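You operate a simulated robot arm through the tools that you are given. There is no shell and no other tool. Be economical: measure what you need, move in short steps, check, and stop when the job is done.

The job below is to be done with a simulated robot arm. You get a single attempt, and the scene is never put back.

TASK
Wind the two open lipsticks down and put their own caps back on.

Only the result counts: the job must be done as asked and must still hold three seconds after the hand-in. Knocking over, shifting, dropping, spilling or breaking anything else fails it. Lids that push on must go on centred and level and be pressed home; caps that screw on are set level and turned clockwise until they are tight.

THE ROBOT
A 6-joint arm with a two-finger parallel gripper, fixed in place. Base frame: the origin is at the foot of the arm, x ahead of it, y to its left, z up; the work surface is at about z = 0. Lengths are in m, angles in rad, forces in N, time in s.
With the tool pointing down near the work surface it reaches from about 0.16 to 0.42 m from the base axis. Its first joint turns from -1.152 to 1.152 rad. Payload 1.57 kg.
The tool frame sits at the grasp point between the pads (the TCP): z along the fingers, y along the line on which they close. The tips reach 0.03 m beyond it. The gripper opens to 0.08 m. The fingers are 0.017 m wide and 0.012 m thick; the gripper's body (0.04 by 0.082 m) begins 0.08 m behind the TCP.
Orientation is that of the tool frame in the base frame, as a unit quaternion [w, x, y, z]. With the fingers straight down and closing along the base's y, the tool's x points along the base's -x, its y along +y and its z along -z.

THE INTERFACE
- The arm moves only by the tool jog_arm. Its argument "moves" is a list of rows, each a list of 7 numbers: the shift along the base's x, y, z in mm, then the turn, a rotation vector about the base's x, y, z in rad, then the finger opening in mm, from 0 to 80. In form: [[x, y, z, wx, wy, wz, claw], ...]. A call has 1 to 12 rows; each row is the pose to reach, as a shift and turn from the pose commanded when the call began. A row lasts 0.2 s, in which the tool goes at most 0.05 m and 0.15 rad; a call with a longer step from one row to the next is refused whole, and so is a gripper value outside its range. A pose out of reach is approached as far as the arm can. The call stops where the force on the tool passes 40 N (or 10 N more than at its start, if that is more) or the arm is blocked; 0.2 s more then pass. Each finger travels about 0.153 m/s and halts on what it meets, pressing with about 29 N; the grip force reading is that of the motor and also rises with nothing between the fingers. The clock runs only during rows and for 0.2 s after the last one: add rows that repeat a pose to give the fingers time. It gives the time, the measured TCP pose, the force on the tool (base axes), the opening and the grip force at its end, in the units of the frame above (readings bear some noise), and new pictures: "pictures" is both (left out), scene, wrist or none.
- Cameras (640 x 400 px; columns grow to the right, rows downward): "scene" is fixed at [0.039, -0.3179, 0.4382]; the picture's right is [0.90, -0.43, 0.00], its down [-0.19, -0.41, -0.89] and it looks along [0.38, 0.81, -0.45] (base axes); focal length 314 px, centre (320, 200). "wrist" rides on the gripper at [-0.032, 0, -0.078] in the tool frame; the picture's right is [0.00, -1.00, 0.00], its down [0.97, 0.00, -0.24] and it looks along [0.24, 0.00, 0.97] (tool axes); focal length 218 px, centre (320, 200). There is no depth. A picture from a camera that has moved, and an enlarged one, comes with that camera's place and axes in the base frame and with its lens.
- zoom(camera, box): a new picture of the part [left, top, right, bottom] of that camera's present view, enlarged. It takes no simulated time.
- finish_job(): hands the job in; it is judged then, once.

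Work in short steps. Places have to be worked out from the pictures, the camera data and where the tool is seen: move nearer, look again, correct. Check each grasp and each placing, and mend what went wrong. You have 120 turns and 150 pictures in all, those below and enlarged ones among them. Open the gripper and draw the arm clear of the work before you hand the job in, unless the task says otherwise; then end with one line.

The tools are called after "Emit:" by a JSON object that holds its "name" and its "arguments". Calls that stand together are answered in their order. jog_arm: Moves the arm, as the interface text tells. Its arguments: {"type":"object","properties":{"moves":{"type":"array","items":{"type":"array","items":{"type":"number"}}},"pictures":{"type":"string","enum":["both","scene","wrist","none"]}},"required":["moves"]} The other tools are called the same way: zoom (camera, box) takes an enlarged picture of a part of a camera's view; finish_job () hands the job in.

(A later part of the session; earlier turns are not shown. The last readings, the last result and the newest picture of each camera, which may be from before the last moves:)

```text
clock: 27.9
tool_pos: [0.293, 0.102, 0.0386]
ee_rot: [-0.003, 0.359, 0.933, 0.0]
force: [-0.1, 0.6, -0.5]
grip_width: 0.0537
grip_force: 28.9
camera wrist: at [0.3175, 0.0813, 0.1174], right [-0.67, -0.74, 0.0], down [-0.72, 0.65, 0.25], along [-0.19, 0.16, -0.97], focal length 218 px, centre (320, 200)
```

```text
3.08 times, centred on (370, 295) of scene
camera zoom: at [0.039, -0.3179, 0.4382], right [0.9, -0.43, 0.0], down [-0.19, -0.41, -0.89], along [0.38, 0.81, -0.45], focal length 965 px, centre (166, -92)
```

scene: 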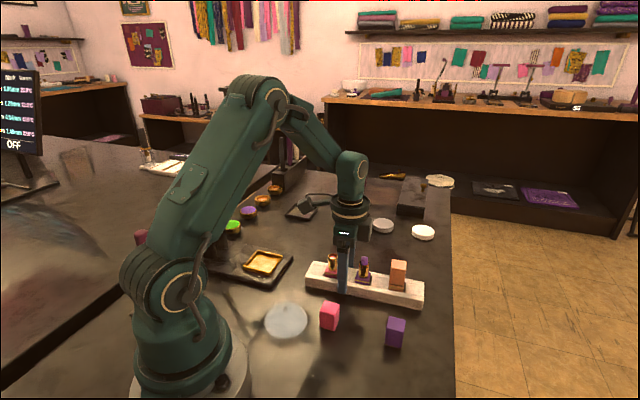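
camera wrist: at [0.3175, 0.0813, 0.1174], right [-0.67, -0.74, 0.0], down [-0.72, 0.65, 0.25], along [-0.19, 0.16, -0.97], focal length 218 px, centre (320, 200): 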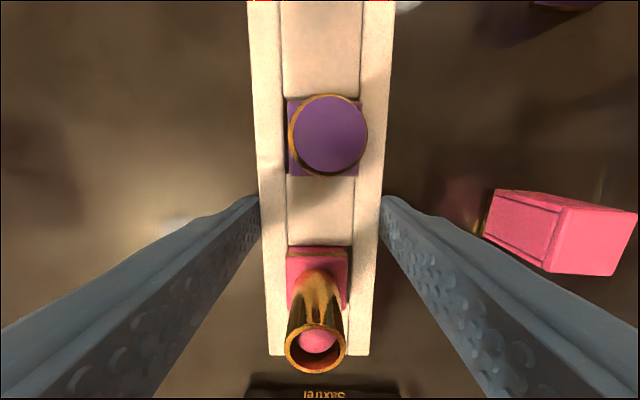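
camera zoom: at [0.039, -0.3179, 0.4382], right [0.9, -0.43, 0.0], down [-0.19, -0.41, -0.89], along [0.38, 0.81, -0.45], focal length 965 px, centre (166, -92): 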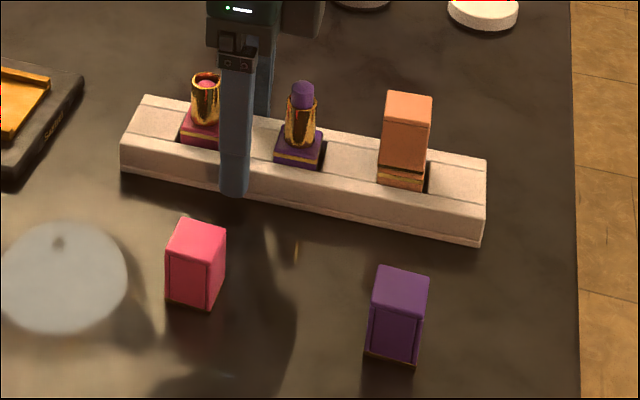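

The rack is back within about 1 px of its original outline, and the press plate is unmoved. Release and rise, then go over purple.

Emit:
{"name": "jog_arm", "arguments": {"moves": [[0, 0, 0, 0, 0, 0, 65], [0, 0, 0, 0, 0, 0, 80], [0, 0, 40, 0, 0, 0, 80], [0, 0, 85, 0, 0, 0, 80], [12, -10, 95, 0, 0, 0, 60], [25, -22, 95, 0, 0, 0, 50], [25, -22, 95, 0, 0, 0, 50]]}}

Emit:
{"name": "zoom", "arguments": {"camera": "scene", "box": [290, 230, 450, 360]}}

```text
clock: 29.5
tool_pos: [0.3196, 0.0801, 0.134]
ee_rot: [-0.003, 0.358, 0.934, -0.001]
force: [0.8, 0.1, -0.9]
grip_width: 0.0501
grip_force: 0.2
camera wrist: at [0.3427, 0.059, 0.2124], right [-0.67, -0.74, 0.0], down [-0.72, 0.65, 0.25], along [-0.18, 0.16, -0.97], focal length 218 px, centre (320, 200)
```

scene: 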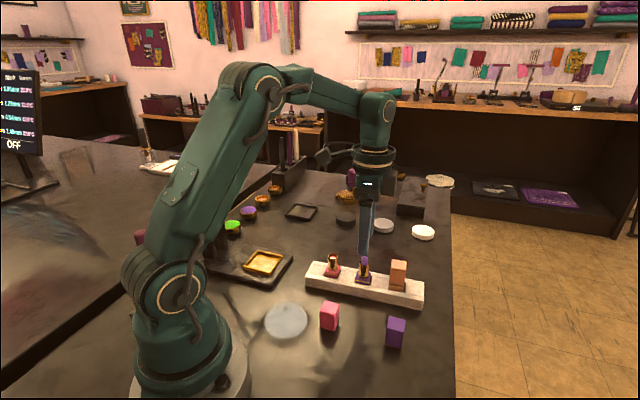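
wrist: 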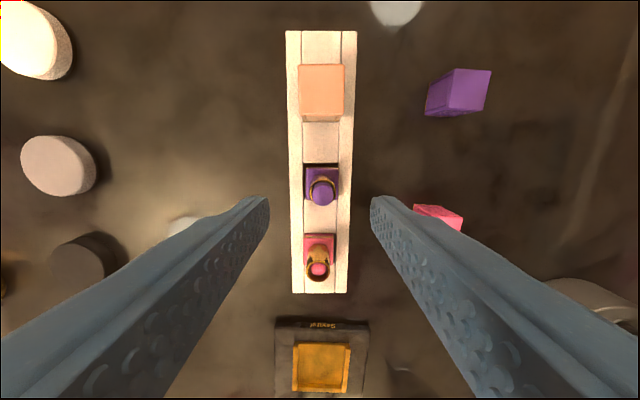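

```text
3.08 times, centred on (370, 295) of scene
camera zoom: at [0.039, -0.3179, 0.4382], right [0.9, -0.43, 0.0], down [-0.19, -0.41, -0.89], along [0.38, 0.81, -0.45], focal length 965 px, centre (166, -92)
```

zoom: 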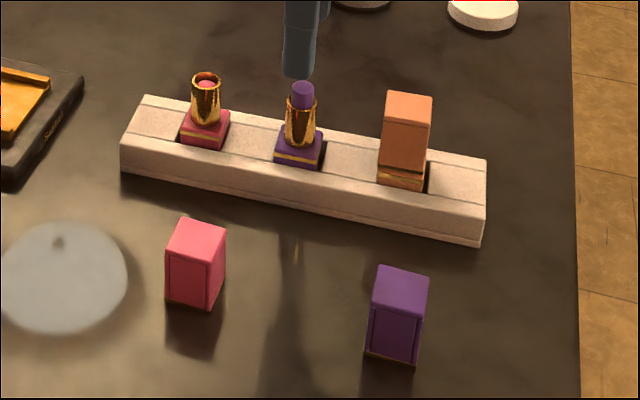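

Turn the wrist back a further 1.2 rad at height to gain turning range for winding purple.

Emit:
{"name": "jog_arm", "arguments": {"moves": [[1, -2, 0, 0, 0, -0.15, 50], [1, -2, 0, 0, 0, -0.3, 50], [1, -2, 0, 0, 0, -0.45, 50], [1, -2, 0, 0, 0, -0.6, 50], [1, -2, 0, 0, 0, -0.75, 50], [1, -2, 0, 0, 0, -0.9, 50], [1, -2, 0, 0, 0, -1.05, 50], [1, -2, 0, 0, 0, -1.2, 50], [1, -2, -25, 0, 0, -1.2, 50], [1, -2, -40, 0, 0, -1.2, 50], [1, -2, -40, 0, 0, -1.2, 50]], "pictures": "wrist"}}

```text
clock: 31.9
tool_pos: [0.3207, 0.0789, 0.0941]
ee_rot: [-0.004, 0.823, 0.568, 0.0]
force: [0.4, 0.1, 0.4]
grip_width: 0.05
grip_force: 0.0
camera wrist: at [0.3076, 0.0491, 0.1723], right [-0.93, 0.36, 0.0], down [0.35, 0.91, 0.25], along [0.08, 0.23, -0.97], focal length 218 px, centre (320, 200)
```

wrist: 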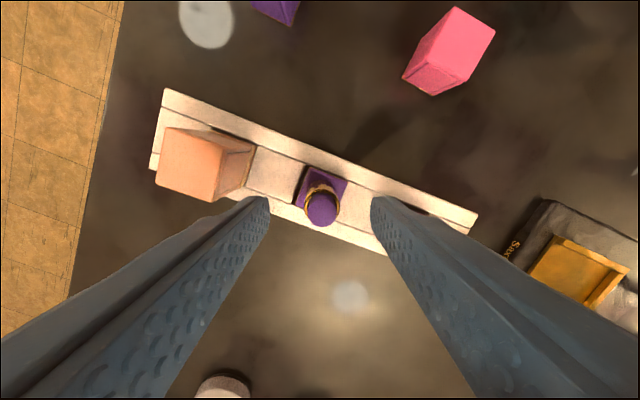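

Emit:
{"name": "zoom", "arguments": {"camera": "wrist", "box": [240, 150, 400, 250]}}

Emit:
{"name": "zoom", "arguments": {"camera": "scene", "box": [330, 230, 410, 290]}}

```text
4.00 times, centred on (320, 200) of wrist
camera zoom: at [0.3076, 0.0491, 0.1723], right [-0.93, 0.36, 0.0], down [0.35, 0.91, 0.25], along [0.08, 0.23, -0.97], focal length 873 px, centre (320, 200)
```

zoom: 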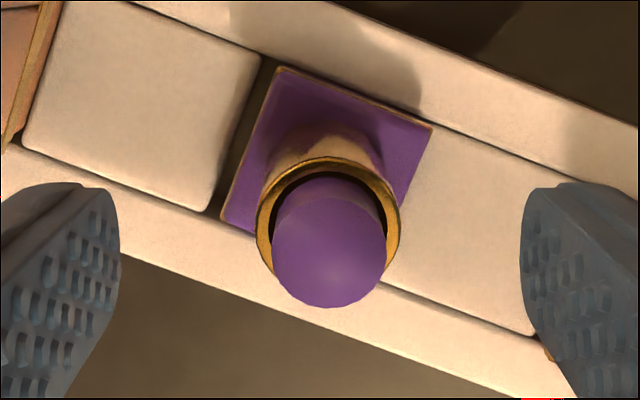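

```text
6.67 times, centred on (370, 260) of scene
camera zoom: at [0.039, -0.3179, 0.4382], right [0.9, -0.43, 0.0], down [-0.19, -0.41, -0.89], along [0.38, 0.81, -0.45], focal length 2091 px, centre (-13, -200)
```

zoom: 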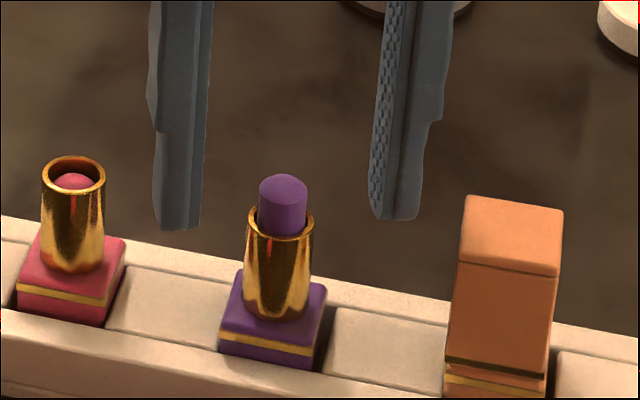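

Ring is ~1–1.5 mm off centre; correct and descend 20 mm around the purple sleeve, then close.

Emit:
{"name": "jog_arm", "arguments": {"moves": [[-1.3, -0.7, -10, 0, 0, 0, 45], [-1.3, -0.7, -20, 0, 0, 0, 40], [-1.3, -0.7, -20, 0, 0, 0, 30], [-1.3, -0.7, -20, 0, 0, 0, 24], [-1.3, -0.7, -20, 0, 0, 0, 12], [-1.3, -0.7, -20, 0, 0, 0, 12]], "pictures": "wrist"}}

Emit:
{"name": "zoom", "arguments": {"camera": "scene", "box": [330, 230, 410, 290]}}

```text
clock: 33.3
tool_pos: [0.3198, 0.0784, 0.0733]
ee_rot: [-0.003, 0.823, 0.568, 0.001]
force: [1.2, -0.2, -0.5]
grip_width: 0.0173
grip_force: 29.2
camera wrist: at [0.3078, 0.0482, 0.1523], right [-0.93, 0.35, 0.0], down [0.35, 0.91, 0.25], along [0.08, 0.23, -0.97], focal length 218 px, centre (320, 200)
```

wrist: 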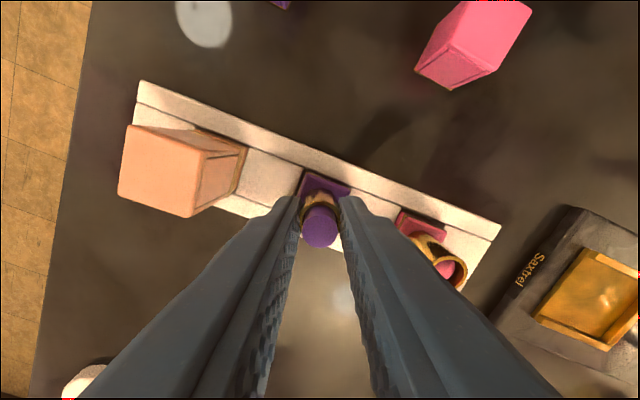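

```text
6.67 times, centred on (370, 260) of scene
camera zoom: at [0.039, -0.3179, 0.4382], right [0.9, -0.43, 0.0], down [-0.19, -0.41, -0.89], along [0.38, 0.81, -0.45], focal length 2091 px, centre (-13, -200)
```

zoom: 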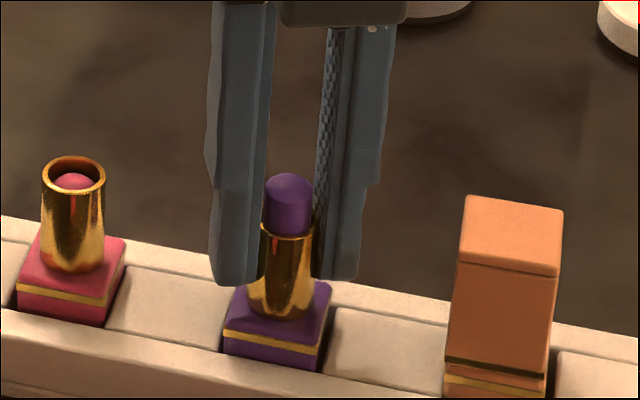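

Purple sleeve gripped at the same 17 mm. Wind counter-clockwise 1.44 rad.

Emit:
{"name": "jog_arm", "arguments": {"moves": [[0, 0, 0, 0, 0, 0.12, 12], [0, 0, 0, 0, 0, 0.24, 12], [0, 0, 0, 0, 0, 0.36, 12], [0, 0, 0, 0, 0, 0.48, 12], [0, 0, 0, 0, 0, 0.6, 12], [0, 0, 0, 0, 0, 0.72, 12], [0, 0, 0, 0, 0, 0.84, 12], [0, 0, 0, 0, 0, 0.96, 12], [0, 0, 0, 0, 0, 1.08, 12], [0, 0, 0, 0, 0, 1.2, 12], [0, 0, 0, 0, 0, 1.32, 12], [0, 0, 0, 0, 0, 1.44, 12]], "pictures": "none"}}

Emit:
{"name": "zoom", "arguments": {"camera": "scene", "box": [290, 230, 450, 360]}}

Emit:
{"name": "zoom", "arguments": {"camera": "wrist", "box": [280, 160, 360, 260]}}

```text
clock: 35.9
tool_pos: [0.3189, 0.0763, 0.0757]
ee_rot: [-0.002, 0.242, 0.97, -0.002]
force: [0.6, 1.9, -0.5]
grip_width: 0.0168
grip_force: 29.2
```

```text
3.08 times, centred on (370, 295) of scene
camera zoom: at [0.039, -0.3179, 0.4382], right [0.9, -0.43, 0.0], down [-0.19, -0.41, -0.89], along [0.38, 0.81, -0.45], focal length 965 px, centre (166, -92)
```

zoom: 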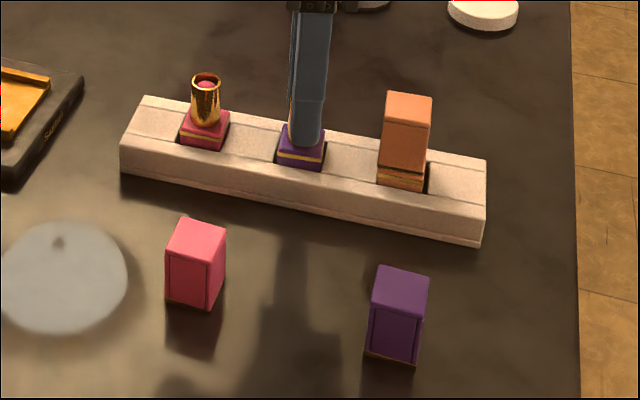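

```text
4.00 times, centred on (320, 210) of wrist
camera zoom: at [0.3472, 0.0629, 0.1532], right [-0.47, -0.88, 0.0], down [-0.85, 0.46, 0.24], along [-0.22, 0.11, -0.97], focal length 873 px, centre (320, 160)
```

zoom: 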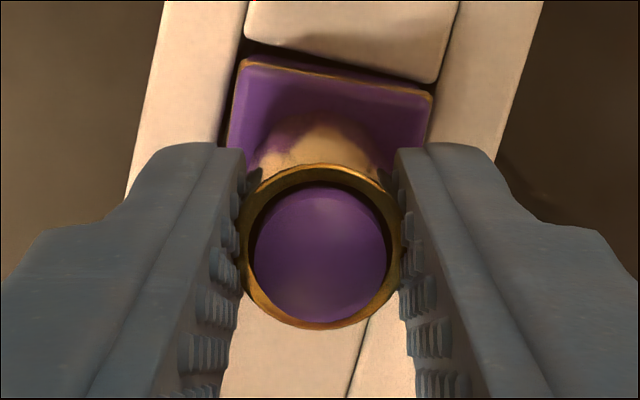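

Rack steady, purple sinking quickly. Continue 1.44 rad.

Emit:
{"name": "jog_arm", "arguments": {"moves": [[0, 0, 0, 0, 0, 0.12, 12], [0, 0, 0, 0, 0, 0.24, 12], [0, 0, 0, 0, 0, 0.36, 12], [0, 0, 0, 0, 0, 0.48, 12], [0, 0, 0, 0, 0, 0.6, 12], [0, 0, 0, 0, 0, 0.72, 12], [0, 0, 0, 0, 0, 0.84, 12], [0, 0, 0, 0, 0, 0.96, 12], [0, 0, 0, 0, 0, 1.08, 12], [0, 0, 0, 0, 0, 1.2, 12], [0, 0, 0, 0, 0, 1.32, 12], [0, 0, 0, 0, 0, 1.44, 12]], "pictures": "none"}}

Emit:
{"name": "zoom", "arguments": {"camera": "wrist", "box": [280, 160, 360, 260]}}

```text
clock: 38.5
tool_pos: [0.319, 0.0768, 0.0742]
ee_rot: [-0.001, -0.457, 0.889, -0.002]
force: [-0.3, 0.7, -0.8]
grip_width: 0.017
grip_force: 29.0
```

```text
4.00 times, centred on (320, 210) of wrist
camera zoom: at [0.3375, 0.1043, 0.1523], right [0.81, -0.58, 0.0], down [-0.57, -0.79, 0.25], along [-0.14, -0.2, -0.97], focal length 873 px, centre (320, 160)
```

zoom: 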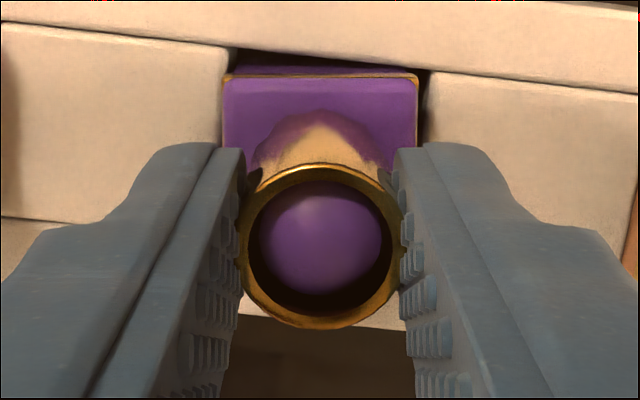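

Now below the rim. Turn 0.96 rad more to see whether it still sinks or has met its stop.

Emit:
{"name": "jog_arm", "arguments": {"moves": [[0, 0, 0, 0, 0, 0.12, 12], [0, 0, 0, 0, 0, 0.24, 12], [0, 0, 0, 0, 0, 0.36, 12], [0, 0, 0, 0, 0, 0.48, 12], [0, 0, 0, 0, 0, 0.6, 12], [0, 0, 0, 0, 0, 0.72, 12], [0, 0, 0, 0, 0, 0.84, 12], [0, 0, 0, 0, 0, 0.96, 12]], "pictures": "none"}}

Emit:
{"name": "zoom", "arguments": {"camera": "wrist", "box": [280, 160, 360, 260]}}

Emit:
{"name": "zoom", "arguments": {"camera": "scene", "box": [290, 230, 450, 360]}}

```text
clock: 40.3
tool_pos: [0.3188, 0.0777, 0.0722]
ee_rot: [0.0, 0.816, -0.578, 0.003]
force: [0.2, 0.9, -0.3]
grip_width: 0.0168
grip_force: 29.2
```

```text
4.00 times, centred on (320, 210) of wrist
camera zoom: at [0.3068, 0.1085, 0.1526], right [0.94, 0.33, 0.0], down [0.32, -0.92, 0.25], along [0.08, -0.23, -0.97], focal length 873 px, centre (320, 160)
```

zoom: 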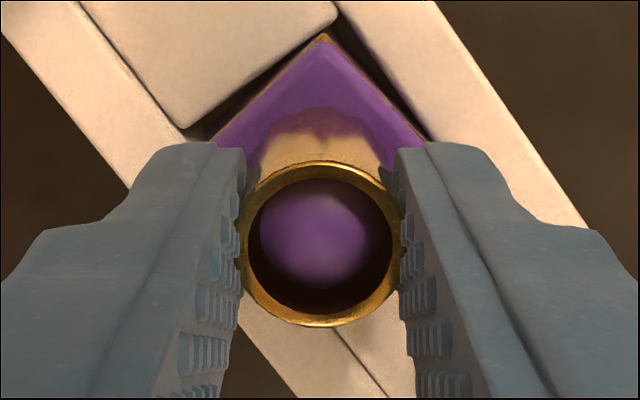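

```text
3.08 times, centred on (370, 295) of scene
camera zoom: at [0.039, -0.3179, 0.4382], right [0.9, -0.43, 0.0], down [-0.19, -0.41, -0.89], along [0.38, 0.81, -0.45], focal length 965 px, centre (166, -92)
```

zoom: 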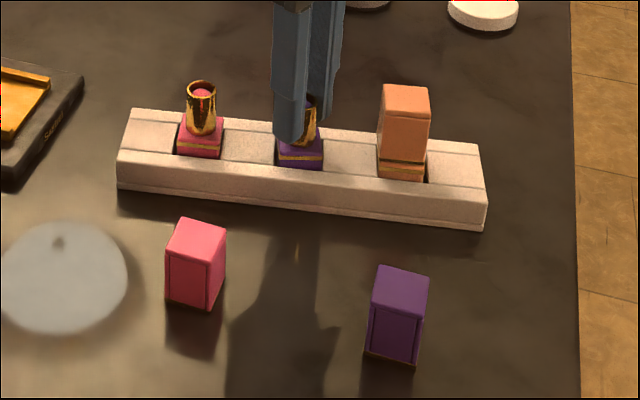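

The rack has begun to turn slightly, so purple is at its lower stop. Release and rise; I will also check pink's depth before straightening the rack.

Emit:
{"name": "jog_arm", "arguments": {"moves": [[0, 0, 0, 0, 0, 0, 30], [0, 0, 0, 0, 0, 0, 45], [0, 0, 40, 0, 0, 0, 45], [-20, 20, 60, 0, 0, 0, 45], [-45, 43, 60, 0, 0, 0, 45], [-45, 43, 60, 0, 0, 0, 45]], "pictures": "wrist"}}

Emit:
{"name": "zoom", "arguments": {"camera": "wrist", "box": [220, 130, 420, 260]}}

Emit:
{"name": "zoom", "arguments": {"camera": "scene", "box": [310, 240, 390, 290]}}

```text
clock: 41.7
tool_pos: [0.274, 0.1206, 0.1326]
ee_rot: [0.0, 0.815, -0.58, 0.003]
force: [0.5, 0.2, 0.6]
grip_width: 0.0449
grip_force: 0.0
camera wrist: at [0.2624, 0.1515, 0.2115], right [0.94, 0.33, 0.0], down [0.32, -0.92, 0.25], along [0.08, -0.23, -0.97], focal length 218 px, centre (320, 200)
```

wrist: 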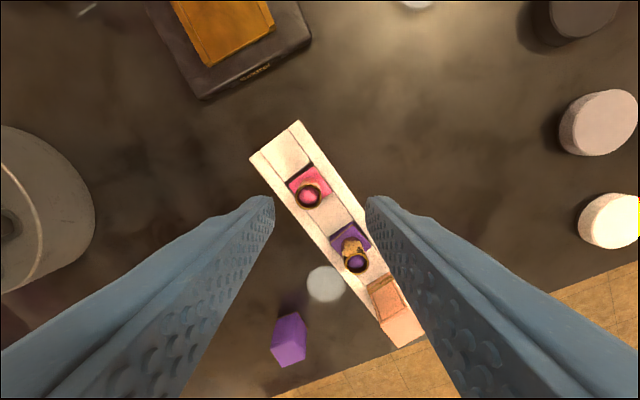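

```text
3.08 times, centred on (320, 195) of wrist
camera zoom: at [0.2624, 0.1515, 0.2115], right [0.94, 0.33, 0.0], down [0.32, -0.92, 0.25], along [0.08, -0.23, -0.97], focal length 672 px, centre (320, 215)
```

zoom: 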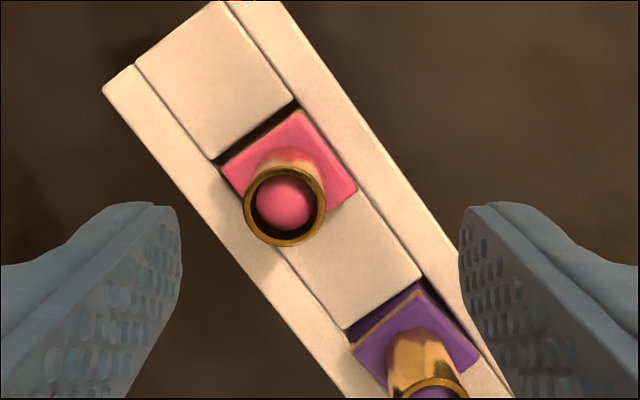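

```text
8.00 times, centred on (350, 265) of scene
camera zoom: at [0.039, -0.3179, 0.4382], right [0.9, -0.43, 0.0], down [-0.19, -0.41, -0.89], along [0.38, 0.81, -0.45], focal length 2510 px, centre (80, -320)
```

zoom: 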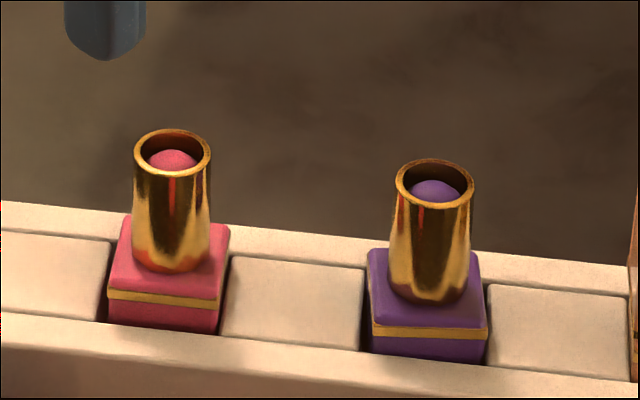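

Both bullets sit deep in their tubes; pink looks ~0.5 mm higher than purple. I centre on pink, grip and turn a little more to be sure of its stop.

Emit:
{"name": "jog_arm", "arguments": {"moves": [[-6.5, -5.5, -20, 0, 0, 0, 45], [-6.5, -5.5, -40, 0, 0, 0, 45], [-6.5, -5.5, -58, 0, 0, 0, 40], [-6.5, -5.5, -58, 0, 0, 0, 40]], "pictures": "wrist"}}

```text
clock: 42.7
tool_pos: [0.2655, 0.1126, 0.0745]
ee_rot: [0.0, 0.815, -0.579, 0.003]
force: [0.1, 0.4, -0.3]
grip_width: 0.0401
grip_force: 0.1
camera wrist: at [0.2551, 0.1451, 0.1528], right [0.94, 0.33, 0.0], down [0.32, -0.92, 0.25], along [0.08, -0.23, -0.97], focal length 218 px, centre (320, 200)
```

wrist: 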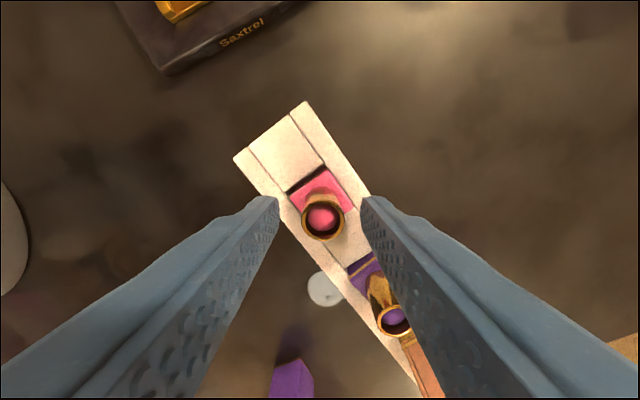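

Emit:
{"name": "jog_arm", "arguments": {"moves": [[0.8, 0.8, 0, 0, 0, 0, 30], [0.8, 0.8, 0, 0, 0, 0, 22], [0.8, 0.8, 0, 0, 0, 0, 12], [0.8, 0.8, 0, 0, 0, 0, 12], [0.8, 0.8, 0, 0, 0, 0.1, 12], [0.8, 0.8, 0, 0, 0, 0.2, 12], [0.8, 0.8, 0, 0, 0, 0.3, 12], [0.8, 0.8, 0, 0, 0, 0.4, 12]], "pictures": "none"}}

Emit:
{"name": "zoom", "arguments": {"camera": "wrist", "box": [280, 160, 360, 260]}}

Emit:
{"name": "zoom", "arguments": {"camera": "scene", "box": [290, 230, 450, 360]}}

```text
clock: 44.5
tool_pos: [0.2691, 0.1148, 0.0763]
ee_rot: [0.0, 0.914, -0.405, 0.004]
force: [-1.8, 0.5, -0.1]
grip_width: 0.0166
grip_force: 28.9
```

```text
4.00 times, centred on (320, 210) of wrist
camera zoom: at [0.2458, 0.1392, 0.1549], right [0.74, 0.67, 0.0], down [0.65, -0.72, 0.25], along [0.17, -0.18, -0.97], focal length 873 px, centre (320, 160)
```

zoom: 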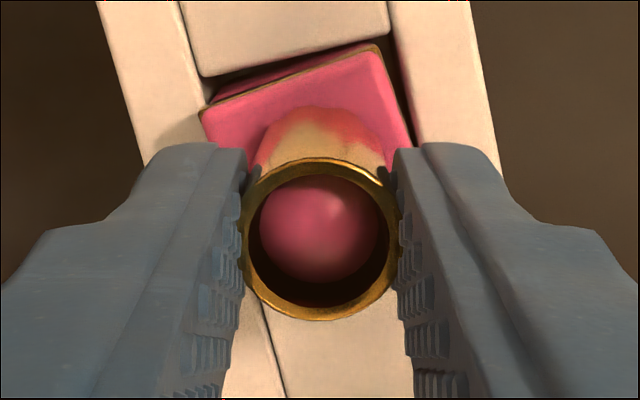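

```text
3.08 times, centred on (370, 295) of scene
camera zoom: at [0.039, -0.3179, 0.4382], right [0.9, -0.43, 0.0], down [-0.19, -0.41, -0.89], along [0.38, 0.81, -0.45], focal length 965 px, centre (166, -92)
```

zoom: 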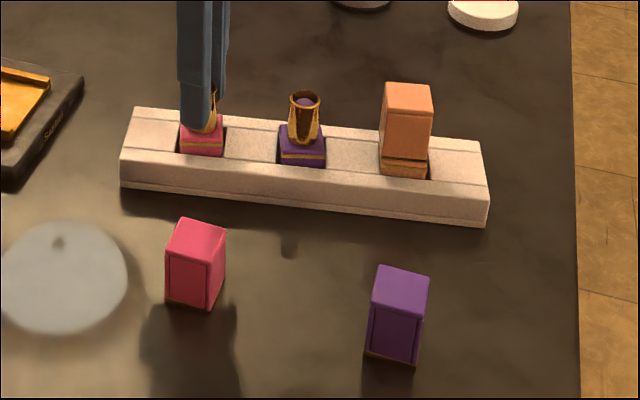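

Pink is at its stop too. Release, rise, and move above the gap to straighten the rack.

Emit:
{"name": "jog_arm", "arguments": {"moves": [[0, 0, 0, 0, 0, 0, 30], [0, 0, 0, 0, 0, 0, 50], [0, 0, 40, 0, 0, 0, 60], [12, -10, 60, 0, 0, 0.1, 80], [24, -18, 65, 0, 0, 0.2, 80], [24, -18, 65, 0, 0, 0.2, 80]], "pictures": "wrist"}}

Emit:
{"name": "zoom", "arguments": {"camera": "scene", "box": [290, 230, 450, 360]}}

```text
clock: 45.9
tool_pos: [0.2925, 0.0994, 0.1411]
ee_rot: [-0.001, 0.95, -0.312, 0.004]
force: [-0.3, 0.4, 0.4]
grip_width: 0.08
grip_force: 0.0
camera wrist: at [0.2648, 0.1181, 0.2208], right [0.59, 0.81, 0.0], down [0.78, -0.57, 0.25], along [0.2, -0.14, -0.97], focal length 218 px, centre (320, 200)
```

wrist: 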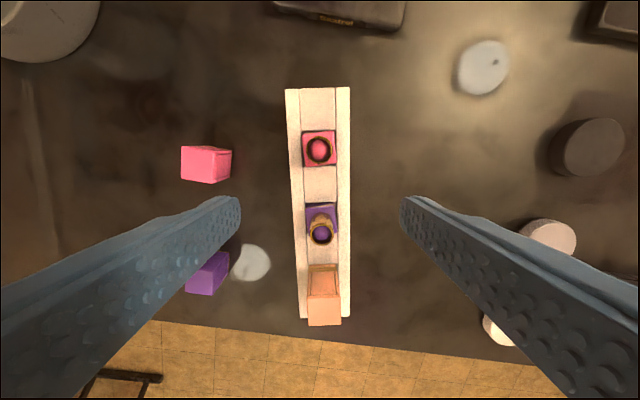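

```text
3.08 times, centred on (370, 295) of scene
camera zoom: at [0.039, -0.3179, 0.4382], right [0.9, -0.43, 0.0], down [-0.19, -0.41, -0.89], along [0.38, 0.81, -0.45], focal length 965 px, centre (166, -92)
```

zoom: 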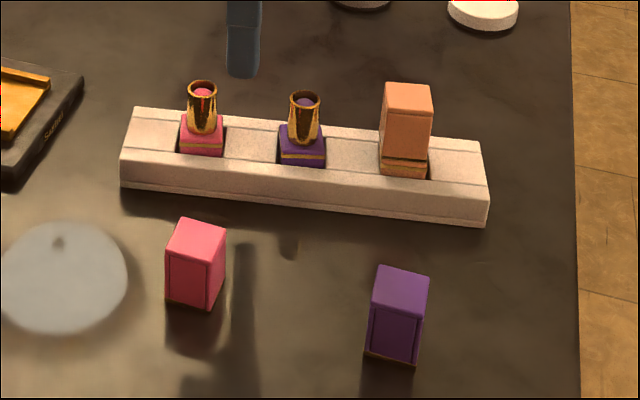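

Tool is nearly aligned (0.03 rad off) and centred over the gap. Descend and grip the rack.

Emit:
{"name": "jog_arm", "arguments": {"moves": [[0, 0, -30, 0, 0, 0.033, 80], [0, 0, -65, 0, 0, 0.033, 80], [0, 0, -100, 0, 0, 0.033, 80], [0, 0, -101, 0, 0, 0.033, 70], [0, 0, -101, 0, 0, 0.033, 58], [0, 0, -101, 0, 0, 0.033, 45], [0, 0, -101, 0, 0, 0.033, 45]], "pictures": "wrist"}}

Emit:
{"name": "zoom", "arguments": {"camera": "scene", "box": [290, 230, 450, 360]}}

```text
clock: 47.5
tool_pos: [0.2925, 0.0996, 0.0398]
ee_rot: [0.0, 0.955, -0.296, 0.004]
force: [0.3, 0.5, -0.2]
grip_width: 0.0534
grip_force: 28.5
camera wrist: at [0.2657, 0.1167, 0.1185], right [0.57, 0.82, 0.0], down [0.8, -0.55, 0.24], along [0.2, -0.14, -0.97], focal length 218 px, centre (320, 200)
```

wrist: 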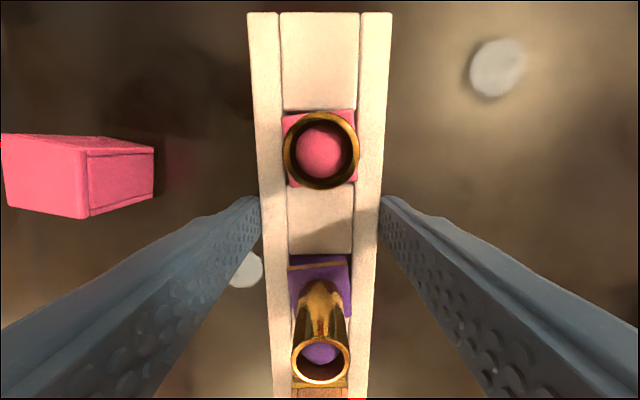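

```text
3.08 times, centred on (370, 295) of scene
camera zoom: at [0.039, -0.3179, 0.4382], right [0.9, -0.43, 0.0], down [-0.19, -0.41, -0.89], along [0.38, 0.81, -0.45], focal length 965 px, centre (166, -92)
```

zoom: 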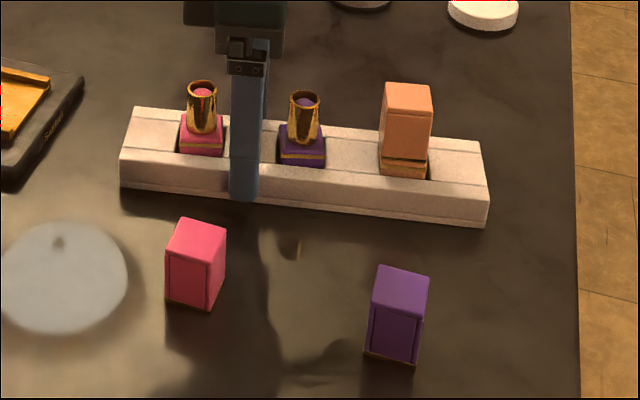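

Gripped. Rotate it back −0.134 rad and shift about (4.5,−1.5) mm, then compare with the original outline.

Emit:
{"name": "jog_arm", "arguments": {"moves": [[1, -0.5, 0.4, 0, 0, -0.045, 45], [3, -1, 0.4, 0, 0, -0.09, 45], [4.5, -1.5, 0.4, 0, 0, -0.134, 45], [4.5, -1.5, 0.4, 0, 0, -0.134, 45]], "pictures": "none"}}

Emit:
{"name": "zoom", "arguments": {"camera": "scene", "box": [290, 230, 450, 360]}}

```text
clock: 48.5
tool_pos: [0.2967, 0.0971, 0.0403]
ee_rot: [0.0, 0.933, -0.36, 0.003]
force: [0.4, -0.2, -1.4]
grip_width: 0.054
grip_force: 28.9
```

```text
3.08 times, centred on (370, 295) of scene
camera zoom: at [0.039, -0.3179, 0.4382], right [0.9, -0.43, 0.0], down [-0.19, -0.41, -0.89], along [0.38, 0.81, -0.45], focal length 965 px, centre (166, -92)
```

zoom: 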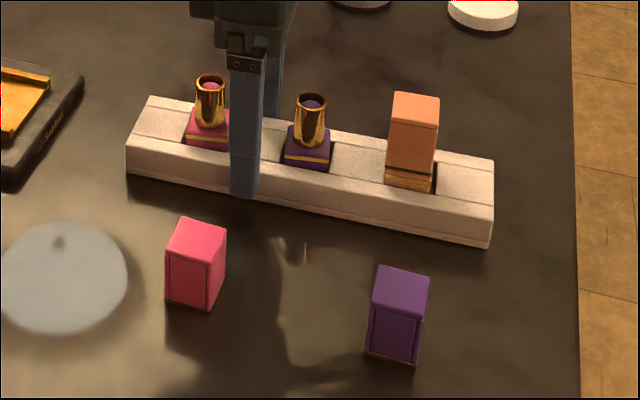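

Yaw matches; it is ~8 px too far right. Shift by (−4.2,+2.0) mm.

Emit:
{"name": "jog_arm", "arguments": {"moves": [[-2, 1, 0, 0, 0, 0, 45], [-4.2, 2.1, 0, 0, 0, 0, 45], [-4.2, 2.1, 0, 0, 0, 0, 45]], "pictures": "none"}}

Emit:
{"name": "zoom", "arguments": {"camera": "scene", "box": [290, 230, 450, 360]}}

```text
clock: 49.3
tool_pos: [0.2934, 0.0988, 0.0407]
ee_rot: [-0.001, 0.933, -0.36, 0.004]
force: [0.0, 0.4, -1.1]
grip_width: 0.0533
grip_force: 29.1
```

```text
3.08 times, centred on (370, 295) of scene
camera zoom: at [0.039, -0.3179, 0.4382], right [0.9, -0.43, 0.0], down [-0.19, -0.41, -0.89], along [0.38, 0.81, -0.45], focal length 965 px, centre (166, -92)
```

zoom: 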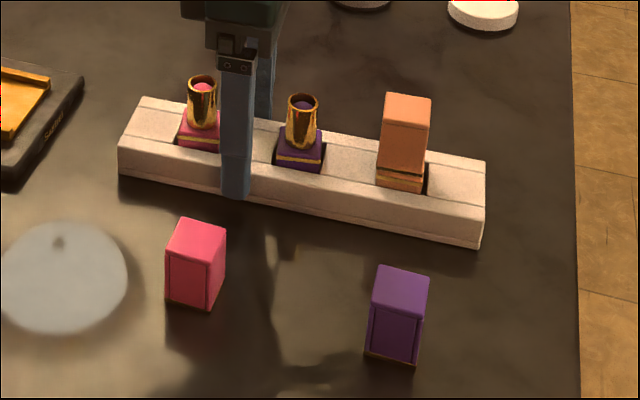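

Rack outline matches the original to within ~1 mm. Release, rise, and move over the pink cap at about (0.221,0.028).

Emit:
{"name": "jog_arm", "arguments": {"moves": [[0, 0, 0, 0, 0, 0, 65], [0, 0, 0, 0, 0, 0, 80], [0, 0, 40, 0, 0, 0, 80], [0, 0, 80, 0, 0, 0, 80], [-20, -18, 100, 0, 0, 0, 80], [-45, -40, 100, 0, 0, 0, 70], [-70, -67, 90, 0, 0, 0, 70], [-70, -67, 90, 0, 0, 0, 70]]}}

Emit:
{"name": "zoom", "arguments": {"camera": "scene", "box": [290, 230, 450, 360]}}

```text
clock: 51.1
tool_pos: [0.2231, 0.0315, 0.1276]
ee_rot: [-0.001, 0.933, -0.361, 0.002]
force: [-0.1, 0.4, -0.4]
grip_width: 0.0697
grip_force: 0.0
camera wrist: at [0.1982, 0.0542, 0.2061], right [0.67, 0.74, 0.0], down [0.72, -0.65, 0.25], along [0.18, -0.16, -0.97], focal length 218 px, centre (320, 200)
```

scene: 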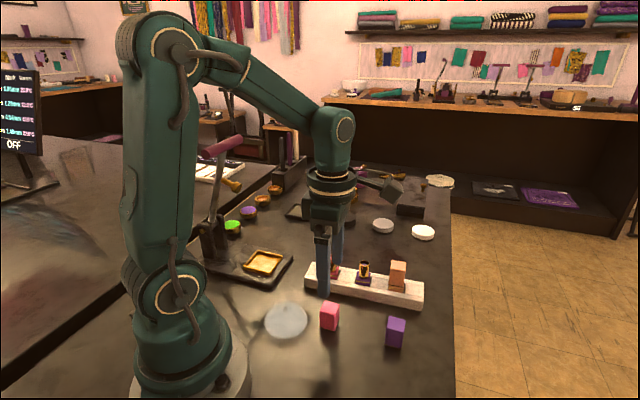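
wrist: 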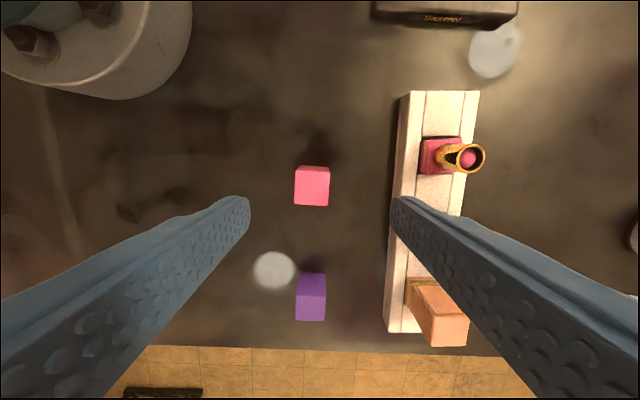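

```text
3.08 times, centred on (370, 295) of scene
camera zoom: at [0.039, -0.3179, 0.4382], right [0.9, -0.43, 0.0], down [-0.19, -0.41, -0.89], along [0.38, 0.81, -0.45], focal length 965 px, centre (166, -92)
```

zoom: 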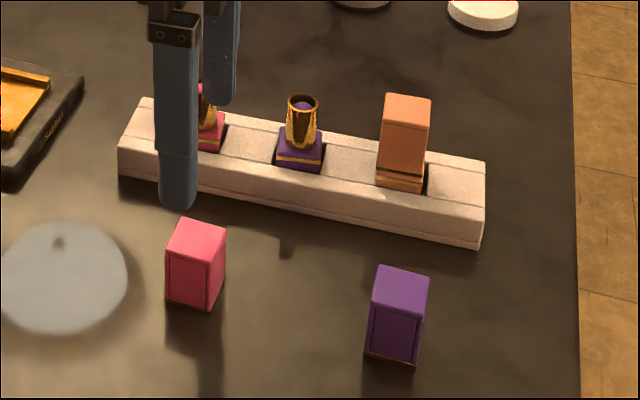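

Emit:
{"name": "zoom", "arguments": {"camera": "wrist", "box": [270, 150, 350, 210]}}

Emit:
{"name": "zoom", "arguments": {"camera": "wrist", "box": [270, 260, 350, 330]}}

```text
6.67 times, centred on (310, 180) of wrist
camera zoom: at [0.1982, 0.0542, 0.2061], right [0.67, 0.74, 0.0], down [0.72, -0.65, 0.25], along [0.18, -0.16, -0.97], focal length 1455 px, centre (387, 333)
```

zoom: 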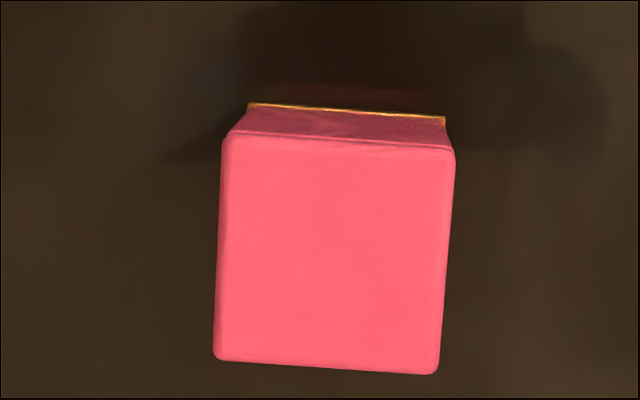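

```text
5.71 times, centred on (310, 295) of wrist
camera zoom: at [0.1982, 0.0542, 0.2061], right [0.67, 0.74, 0.0], down [0.72, -0.65, 0.25], along [0.18, -0.16, -0.97], focal length 1247 px, centre (377, -343)
```

zoom: 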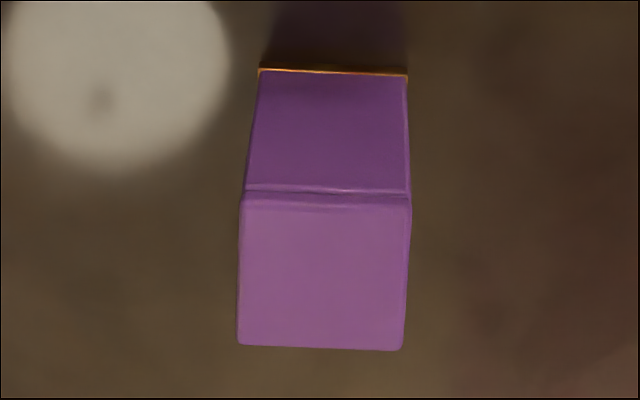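

Both caps stand upright, open end down. Pink cap centre is about (0.219,0.028), ~0.05 rad clockwise of the tool; align, descend to z≈0.046.

Emit:
{"name": "jog_arm", "arguments": {"moves": [[-4.3, -3.8, -20, 0, 0, -0.052, 70], [-4.3, -3.8, -50, 0, 0, -0.052, 60], [-4.3, -3.8, -81, 0, 0, -0.052, 55], [-4.3, -3.8, -81, 0, 0, -0.052, 50]]}}

```text
clock: 52.1
tool_pos: [0.2197, 0.0268, 0.0473]
ee_rot: [-0.001, 0.923, -0.384, 0.003]
force: [-0.8, 0.0, -0.5]
grip_width: 0.05
grip_force: 0.1
camera wrist: at [0.1958, 0.0499, 0.1254], right [0.71, 0.7, 0.0], down [0.68, -0.69, 0.25], along [0.18, -0.17, -0.97], focal length 218 px, centre (320, 200)
```

scene: 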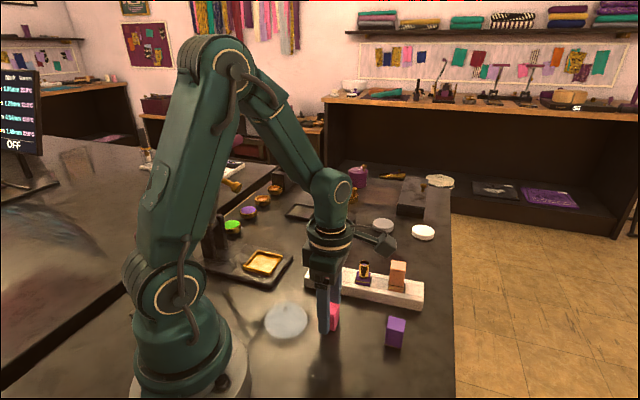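
wrist: 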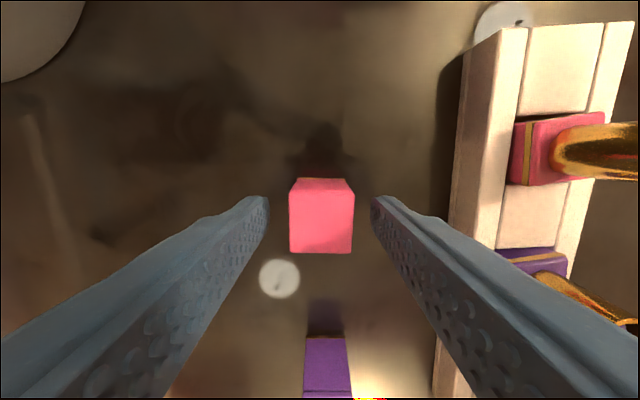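

Centred and square. Close on the cap.

Emit:
{"name": "jog_arm", "arguments": {"moves": [[0, 0, -1, 0, 0, 0, 38], [0, 0, -1, 0, 0, 0, 30], [0, 0, -1, 0, 0, 0, 20], [0, 0, -1, 0, 0, 0, 20]], "pictures": "wrist"}}

Emit:
{"name": "zoom", "arguments": {"camera": "scene", "box": [290, 270, 370, 340]}}

```text
clock: 53.1
tool_pos: [0.2197, 0.0276, 0.0473]
ee_rot: [-0.001, 0.923, -0.384, 0.003]
force: [-0.7, 0.6, -0.2]
grip_width: 0.0259
grip_force: 29.2
camera wrist: at [0.1955, 0.0502, 0.1257], right [0.71, 0.7, 0.0], down [0.68, -0.69, 0.25], along [0.18, -0.17, -0.97], focal length 218 px, centre (320, 200)
```

wrist: 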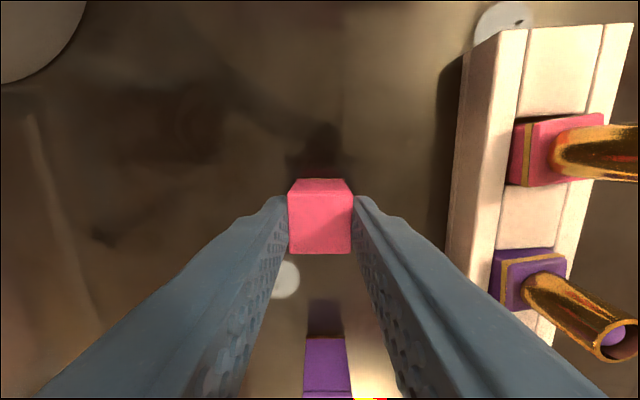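

```text
5.71 times, centred on (330, 305) of scene
camera zoom: at [0.039, -0.3179, 0.4382], right [0.9, -0.43, 0.0], down [-0.19, -0.41, -0.89], along [0.38, 0.81, -0.45], focal length 1792 px, centre (263, -400)
```

zoom: 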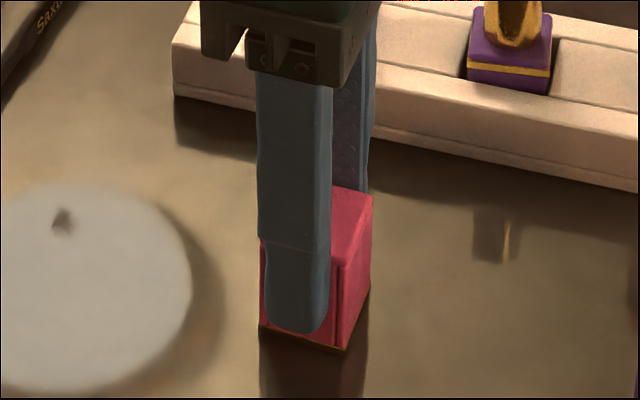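

Cap held (25.9 mm). Lift straight up, then move to a spot 30 mm short of pink along the rack so the wrist camera sees the lipstick from directly above.

Emit:
{"name": "jog_arm", "arguments": {"moves": [[0, 0, 40, 0, 0, 0, 20], [0, 0, 80, 0, 0, 0, 20], [20, 20, 105, 0, 0, 0.02, 20], [45, 45, 105, 0, 0, 0.052, 20], [75, 74, 105, 0, 0, 0.052, 20], [75, 74, 105, 0, 0, 0.052, 20]]}}

Emit:
{"name": "zoom", "arguments": {"camera": "wrist", "box": [260, 60, 380, 260]}}

```text
clock: 54.5
tool_pos: [0.297, 0.0991, 0.1525]
ee_rot: [-0.001, 0.933, -0.359, 0.003]
force: [0.8, -0.5, -0.6]
grip_width: 0.0257
grip_force: 28.9
camera wrist: at [0.2717, 0.1214, 0.2318], right [0.67, 0.74, 0.0], down [0.72, -0.65, 0.24], along [0.18, -0.16, -0.97], focal length 218 px, centre (320, 200)
```

scene: 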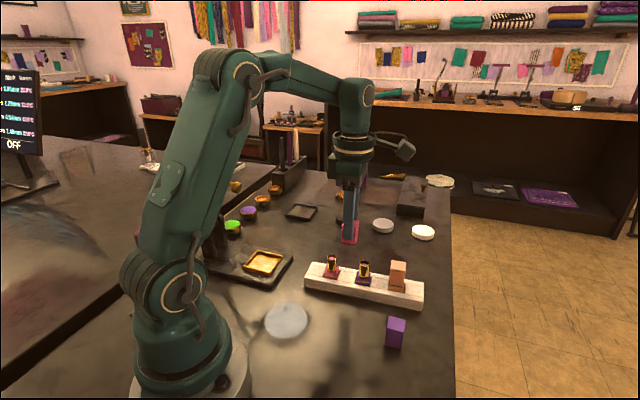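
wrist: 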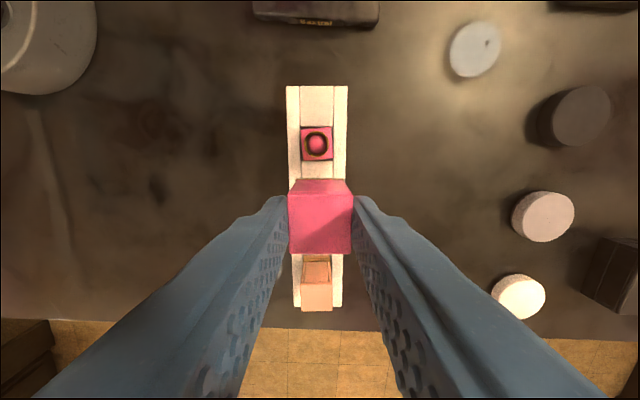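

```text
2.00 times, centred on (320, 160) of wrist
camera zoom: at [0.2717, 0.1214, 0.2318], right [0.67, 0.74, 0.0], down [0.72, -0.65, 0.24], along [0.18, -0.16, -0.97], focal length 436 px, centre (320, 280)
```

zoom: 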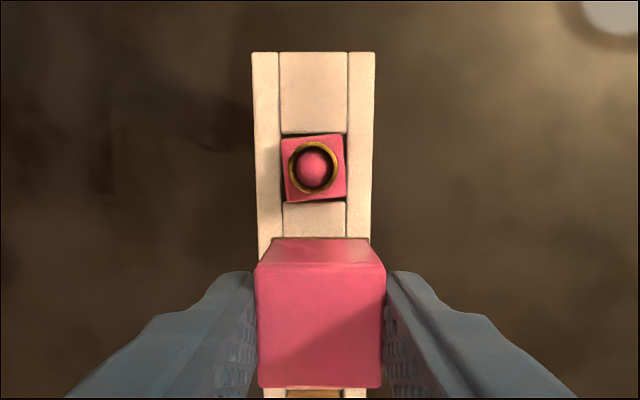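

Ring seen straight below the camera; relative to the held cap it is −32 mm along tool x and −2.4 mm sideways, with its base turned ~+0.08 rad. Move above it and lower until the cap is just over the sleeve.

Emit:
{"name": "jog_arm", "arguments": {"moves": [[-13, 10, 0, 0, 0, 0.04, 20], [-25.5, 19.8, 0, 0, 0, 0.08, 20], [-25.5, 19.8, -15, 0, 0, 0.08, 20], [-25.5, 19.8, -32, 0, 0, 0.08, 20], [-25.5, 19.8, -32, 0, 0, 0.08, 20]]}}

Emit:
{"name": "zoom", "arguments": {"camera": "scene", "box": [300, 220, 370, 285]}}

```text
clock: 55.7
tool_pos: [0.2684, 0.1211, 0.122]
ee_rot: [-0.002, 0.946, -0.323, 0.003]
force: [-0.3, -1.2, 0.0]
grip_width: 0.0255
grip_force: 28.9
camera wrist: at [0.2419, 0.1416, 0.2016], right [0.61, 0.79, 0.0], down [0.77, -0.59, 0.25], along [0.2, -0.15, -0.97], focal length 218 px, centre (320, 200)
```

scene: 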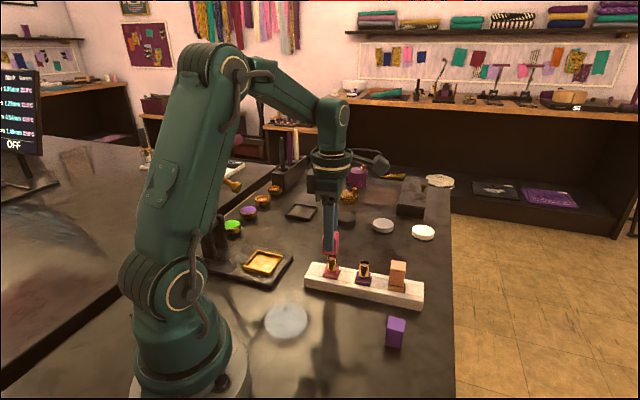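
wrist: 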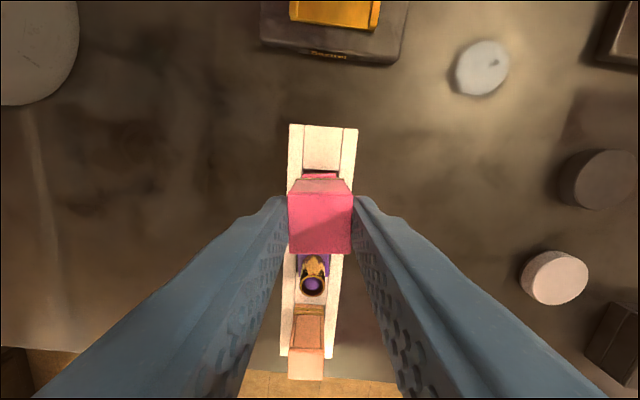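

```text
6.15 times, centred on (335, 252) of scene
camera zoom: at [0.039, -0.3179, 0.4382], right [0.9, -0.43, 0.0], down [-0.19, -0.41, -0.89], along [0.38, 0.81, -0.45], focal length 1930 px, centre (228, -123)
```

zoom: 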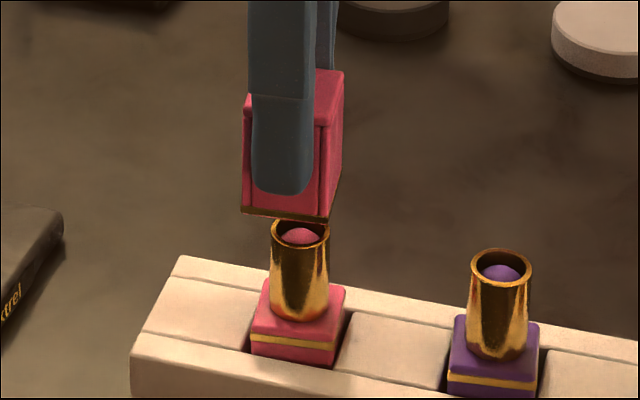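

The reading shows the arm stopped ~3 mm short of the intended spot, and the scene view agrees (cap ~2.6 mm left). Correct (+3.0,−2.1).

Emit:
{"name": "jog_arm", "arguments": {"moves": [[3, -2.1, 0, 0, 0, 0, 20], [3, -2.1, 0, 0, 0, 0, 20]], "pictures": "none"}}

Emit:
{"name": "zoom", "arguments": {"camera": "scene", "box": [310, 225, 360, 285]}}

Emit:
{"name": "zoom", "arguments": {"camera": "wrist", "box": [270, 120, 370, 300]}}

```text
clock: 56.3
tool_pos: [0.2707, 0.1195, 0.1212]
ee_rot: [-0.001, 0.947, -0.322, 0.003]
force: [0.0, 0.2, 0.2]
grip_width: 0.0259
grip_force: 29.1
```

```text
6.67 times, centred on (335, 255) of scene
camera zoom: at [0.039, -0.3179, 0.4382], right [0.9, -0.43, 0.0], down [-0.19, -0.41, -0.89], along [0.38, 0.81, -0.45], focal length 2091 px, centre (220, -167)
```

zoom: 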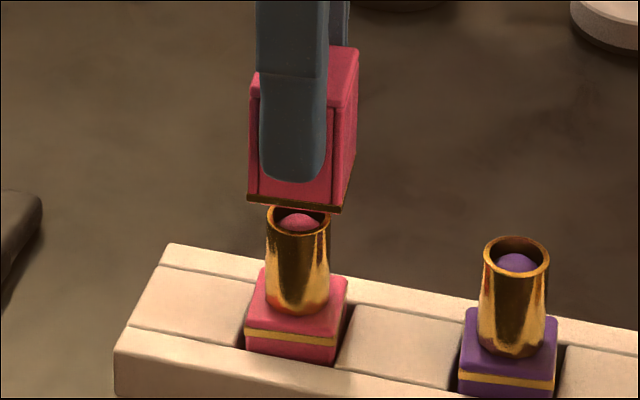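

```text
2.22 times, centred on (320, 210) of wrist
camera zoom: at [0.2449, 0.1393, 0.2007], right [0.61, 0.79, 0.0], down [0.77, -0.59, 0.25], along [0.2, -0.15, -0.97], focal length 485 px, centre (320, 178)
```

zoom: 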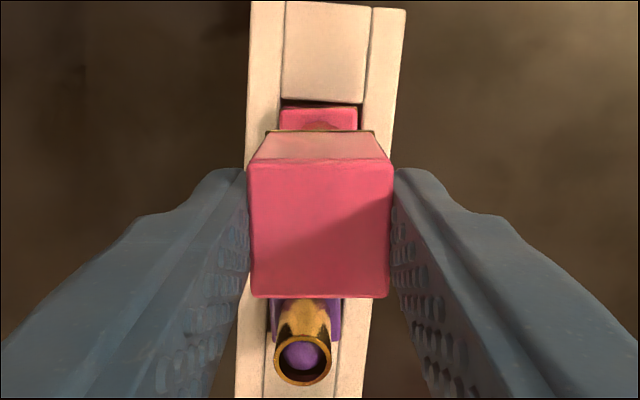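

Alignment is now within ~1 mm; tweak (−1.0,−0.2) and lower 22 mm, so the cap swallows the sleeve, watching force.

Emit:
{"name": "jog_arm", "arguments": {"moves": [[-1, -0.2, 0, 0, 0, 0, 20], [-1, -0.2, -6, 0, 0, 0, 20], [-1, -0.2, -12, 0, 0, 0, 20], [-1, -0.2, -17, 0, 0, 0, 20], [-1, -0.2, -22, 0, 0, 0, 20], [-1, -0.2, -22, 0, 0, 0, 20]], "pictures": "none"}}

Emit:
{"name": "zoom", "arguments": {"camera": "scene", "box": [310, 225, 360, 285]}}

```text
clock: 57.7
tool_pos: [0.27, 0.1163, 0.0986]
ee_rot: [-0.001, 0.947, -0.322, 0.003]
force: [0.3, 0.6, -0.1]
grip_width: 0.0259
grip_force: 29.6
```

```text
6.67 times, centred on (335, 255) of scene
camera zoom: at [0.039, -0.3179, 0.4382], right [0.9, -0.43, 0.0], down [-0.19, -0.41, -0.89], along [0.38, 0.81, -0.45], focal length 2091 px, centre (220, -167)
```

zoom: 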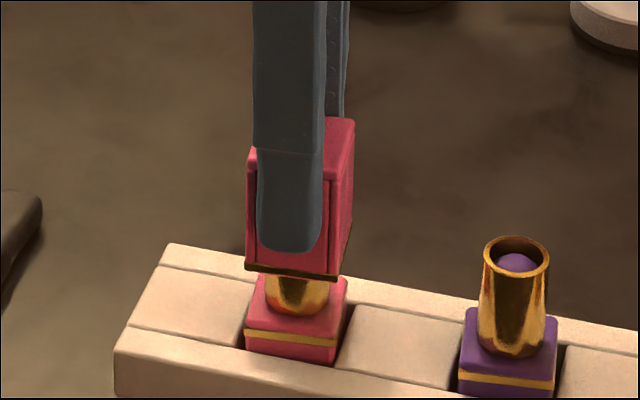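

No contact force and the cap is over the sleeve. Continue down in 2–3 mm steps until it seats.

Emit:
{"name": "jog_arm", "arguments": {"moves": [[0, 0, -4, 0, 0, 0, 20], [0, 0, -8, 0, 0, 0, 20], [0, 0, -11, 0, 0, 0, 20], [0, 0, -13, 0, 0, 0, 20], [0, 0, -13, 0, 0, 0, 20]], "pictures": "none"}}

Emit:
{"name": "zoom", "arguments": {"camera": "scene", "box": [310, 225, 360, 285]}}

```text
clock: 58.9
tool_pos: [0.2695, 0.1195, 0.0863]
ee_rot: [-0.001, 0.947, -0.322, 0.003]
force: [0.4, 1.0, -1.0]
grip_width: 0.0255
grip_force: 29.5
```

```text
6.67 times, centred on (335, 255) of scene
camera zoom: at [0.039, -0.3179, 0.4382], right [0.9, -0.43, 0.0], down [-0.19, -0.41, -0.89], along [0.38, 0.81, -0.45], focal length 2091 px, centre (220, -167)
```

zoom: 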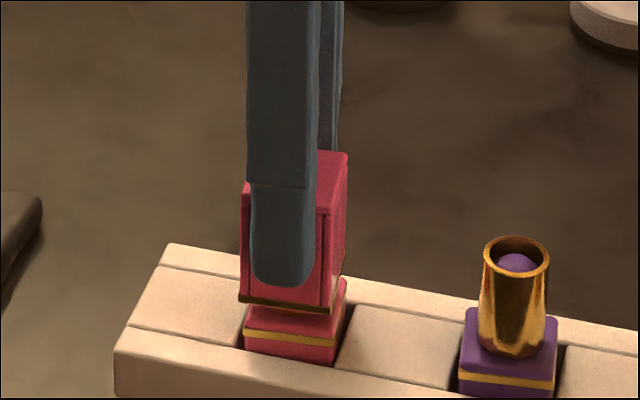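

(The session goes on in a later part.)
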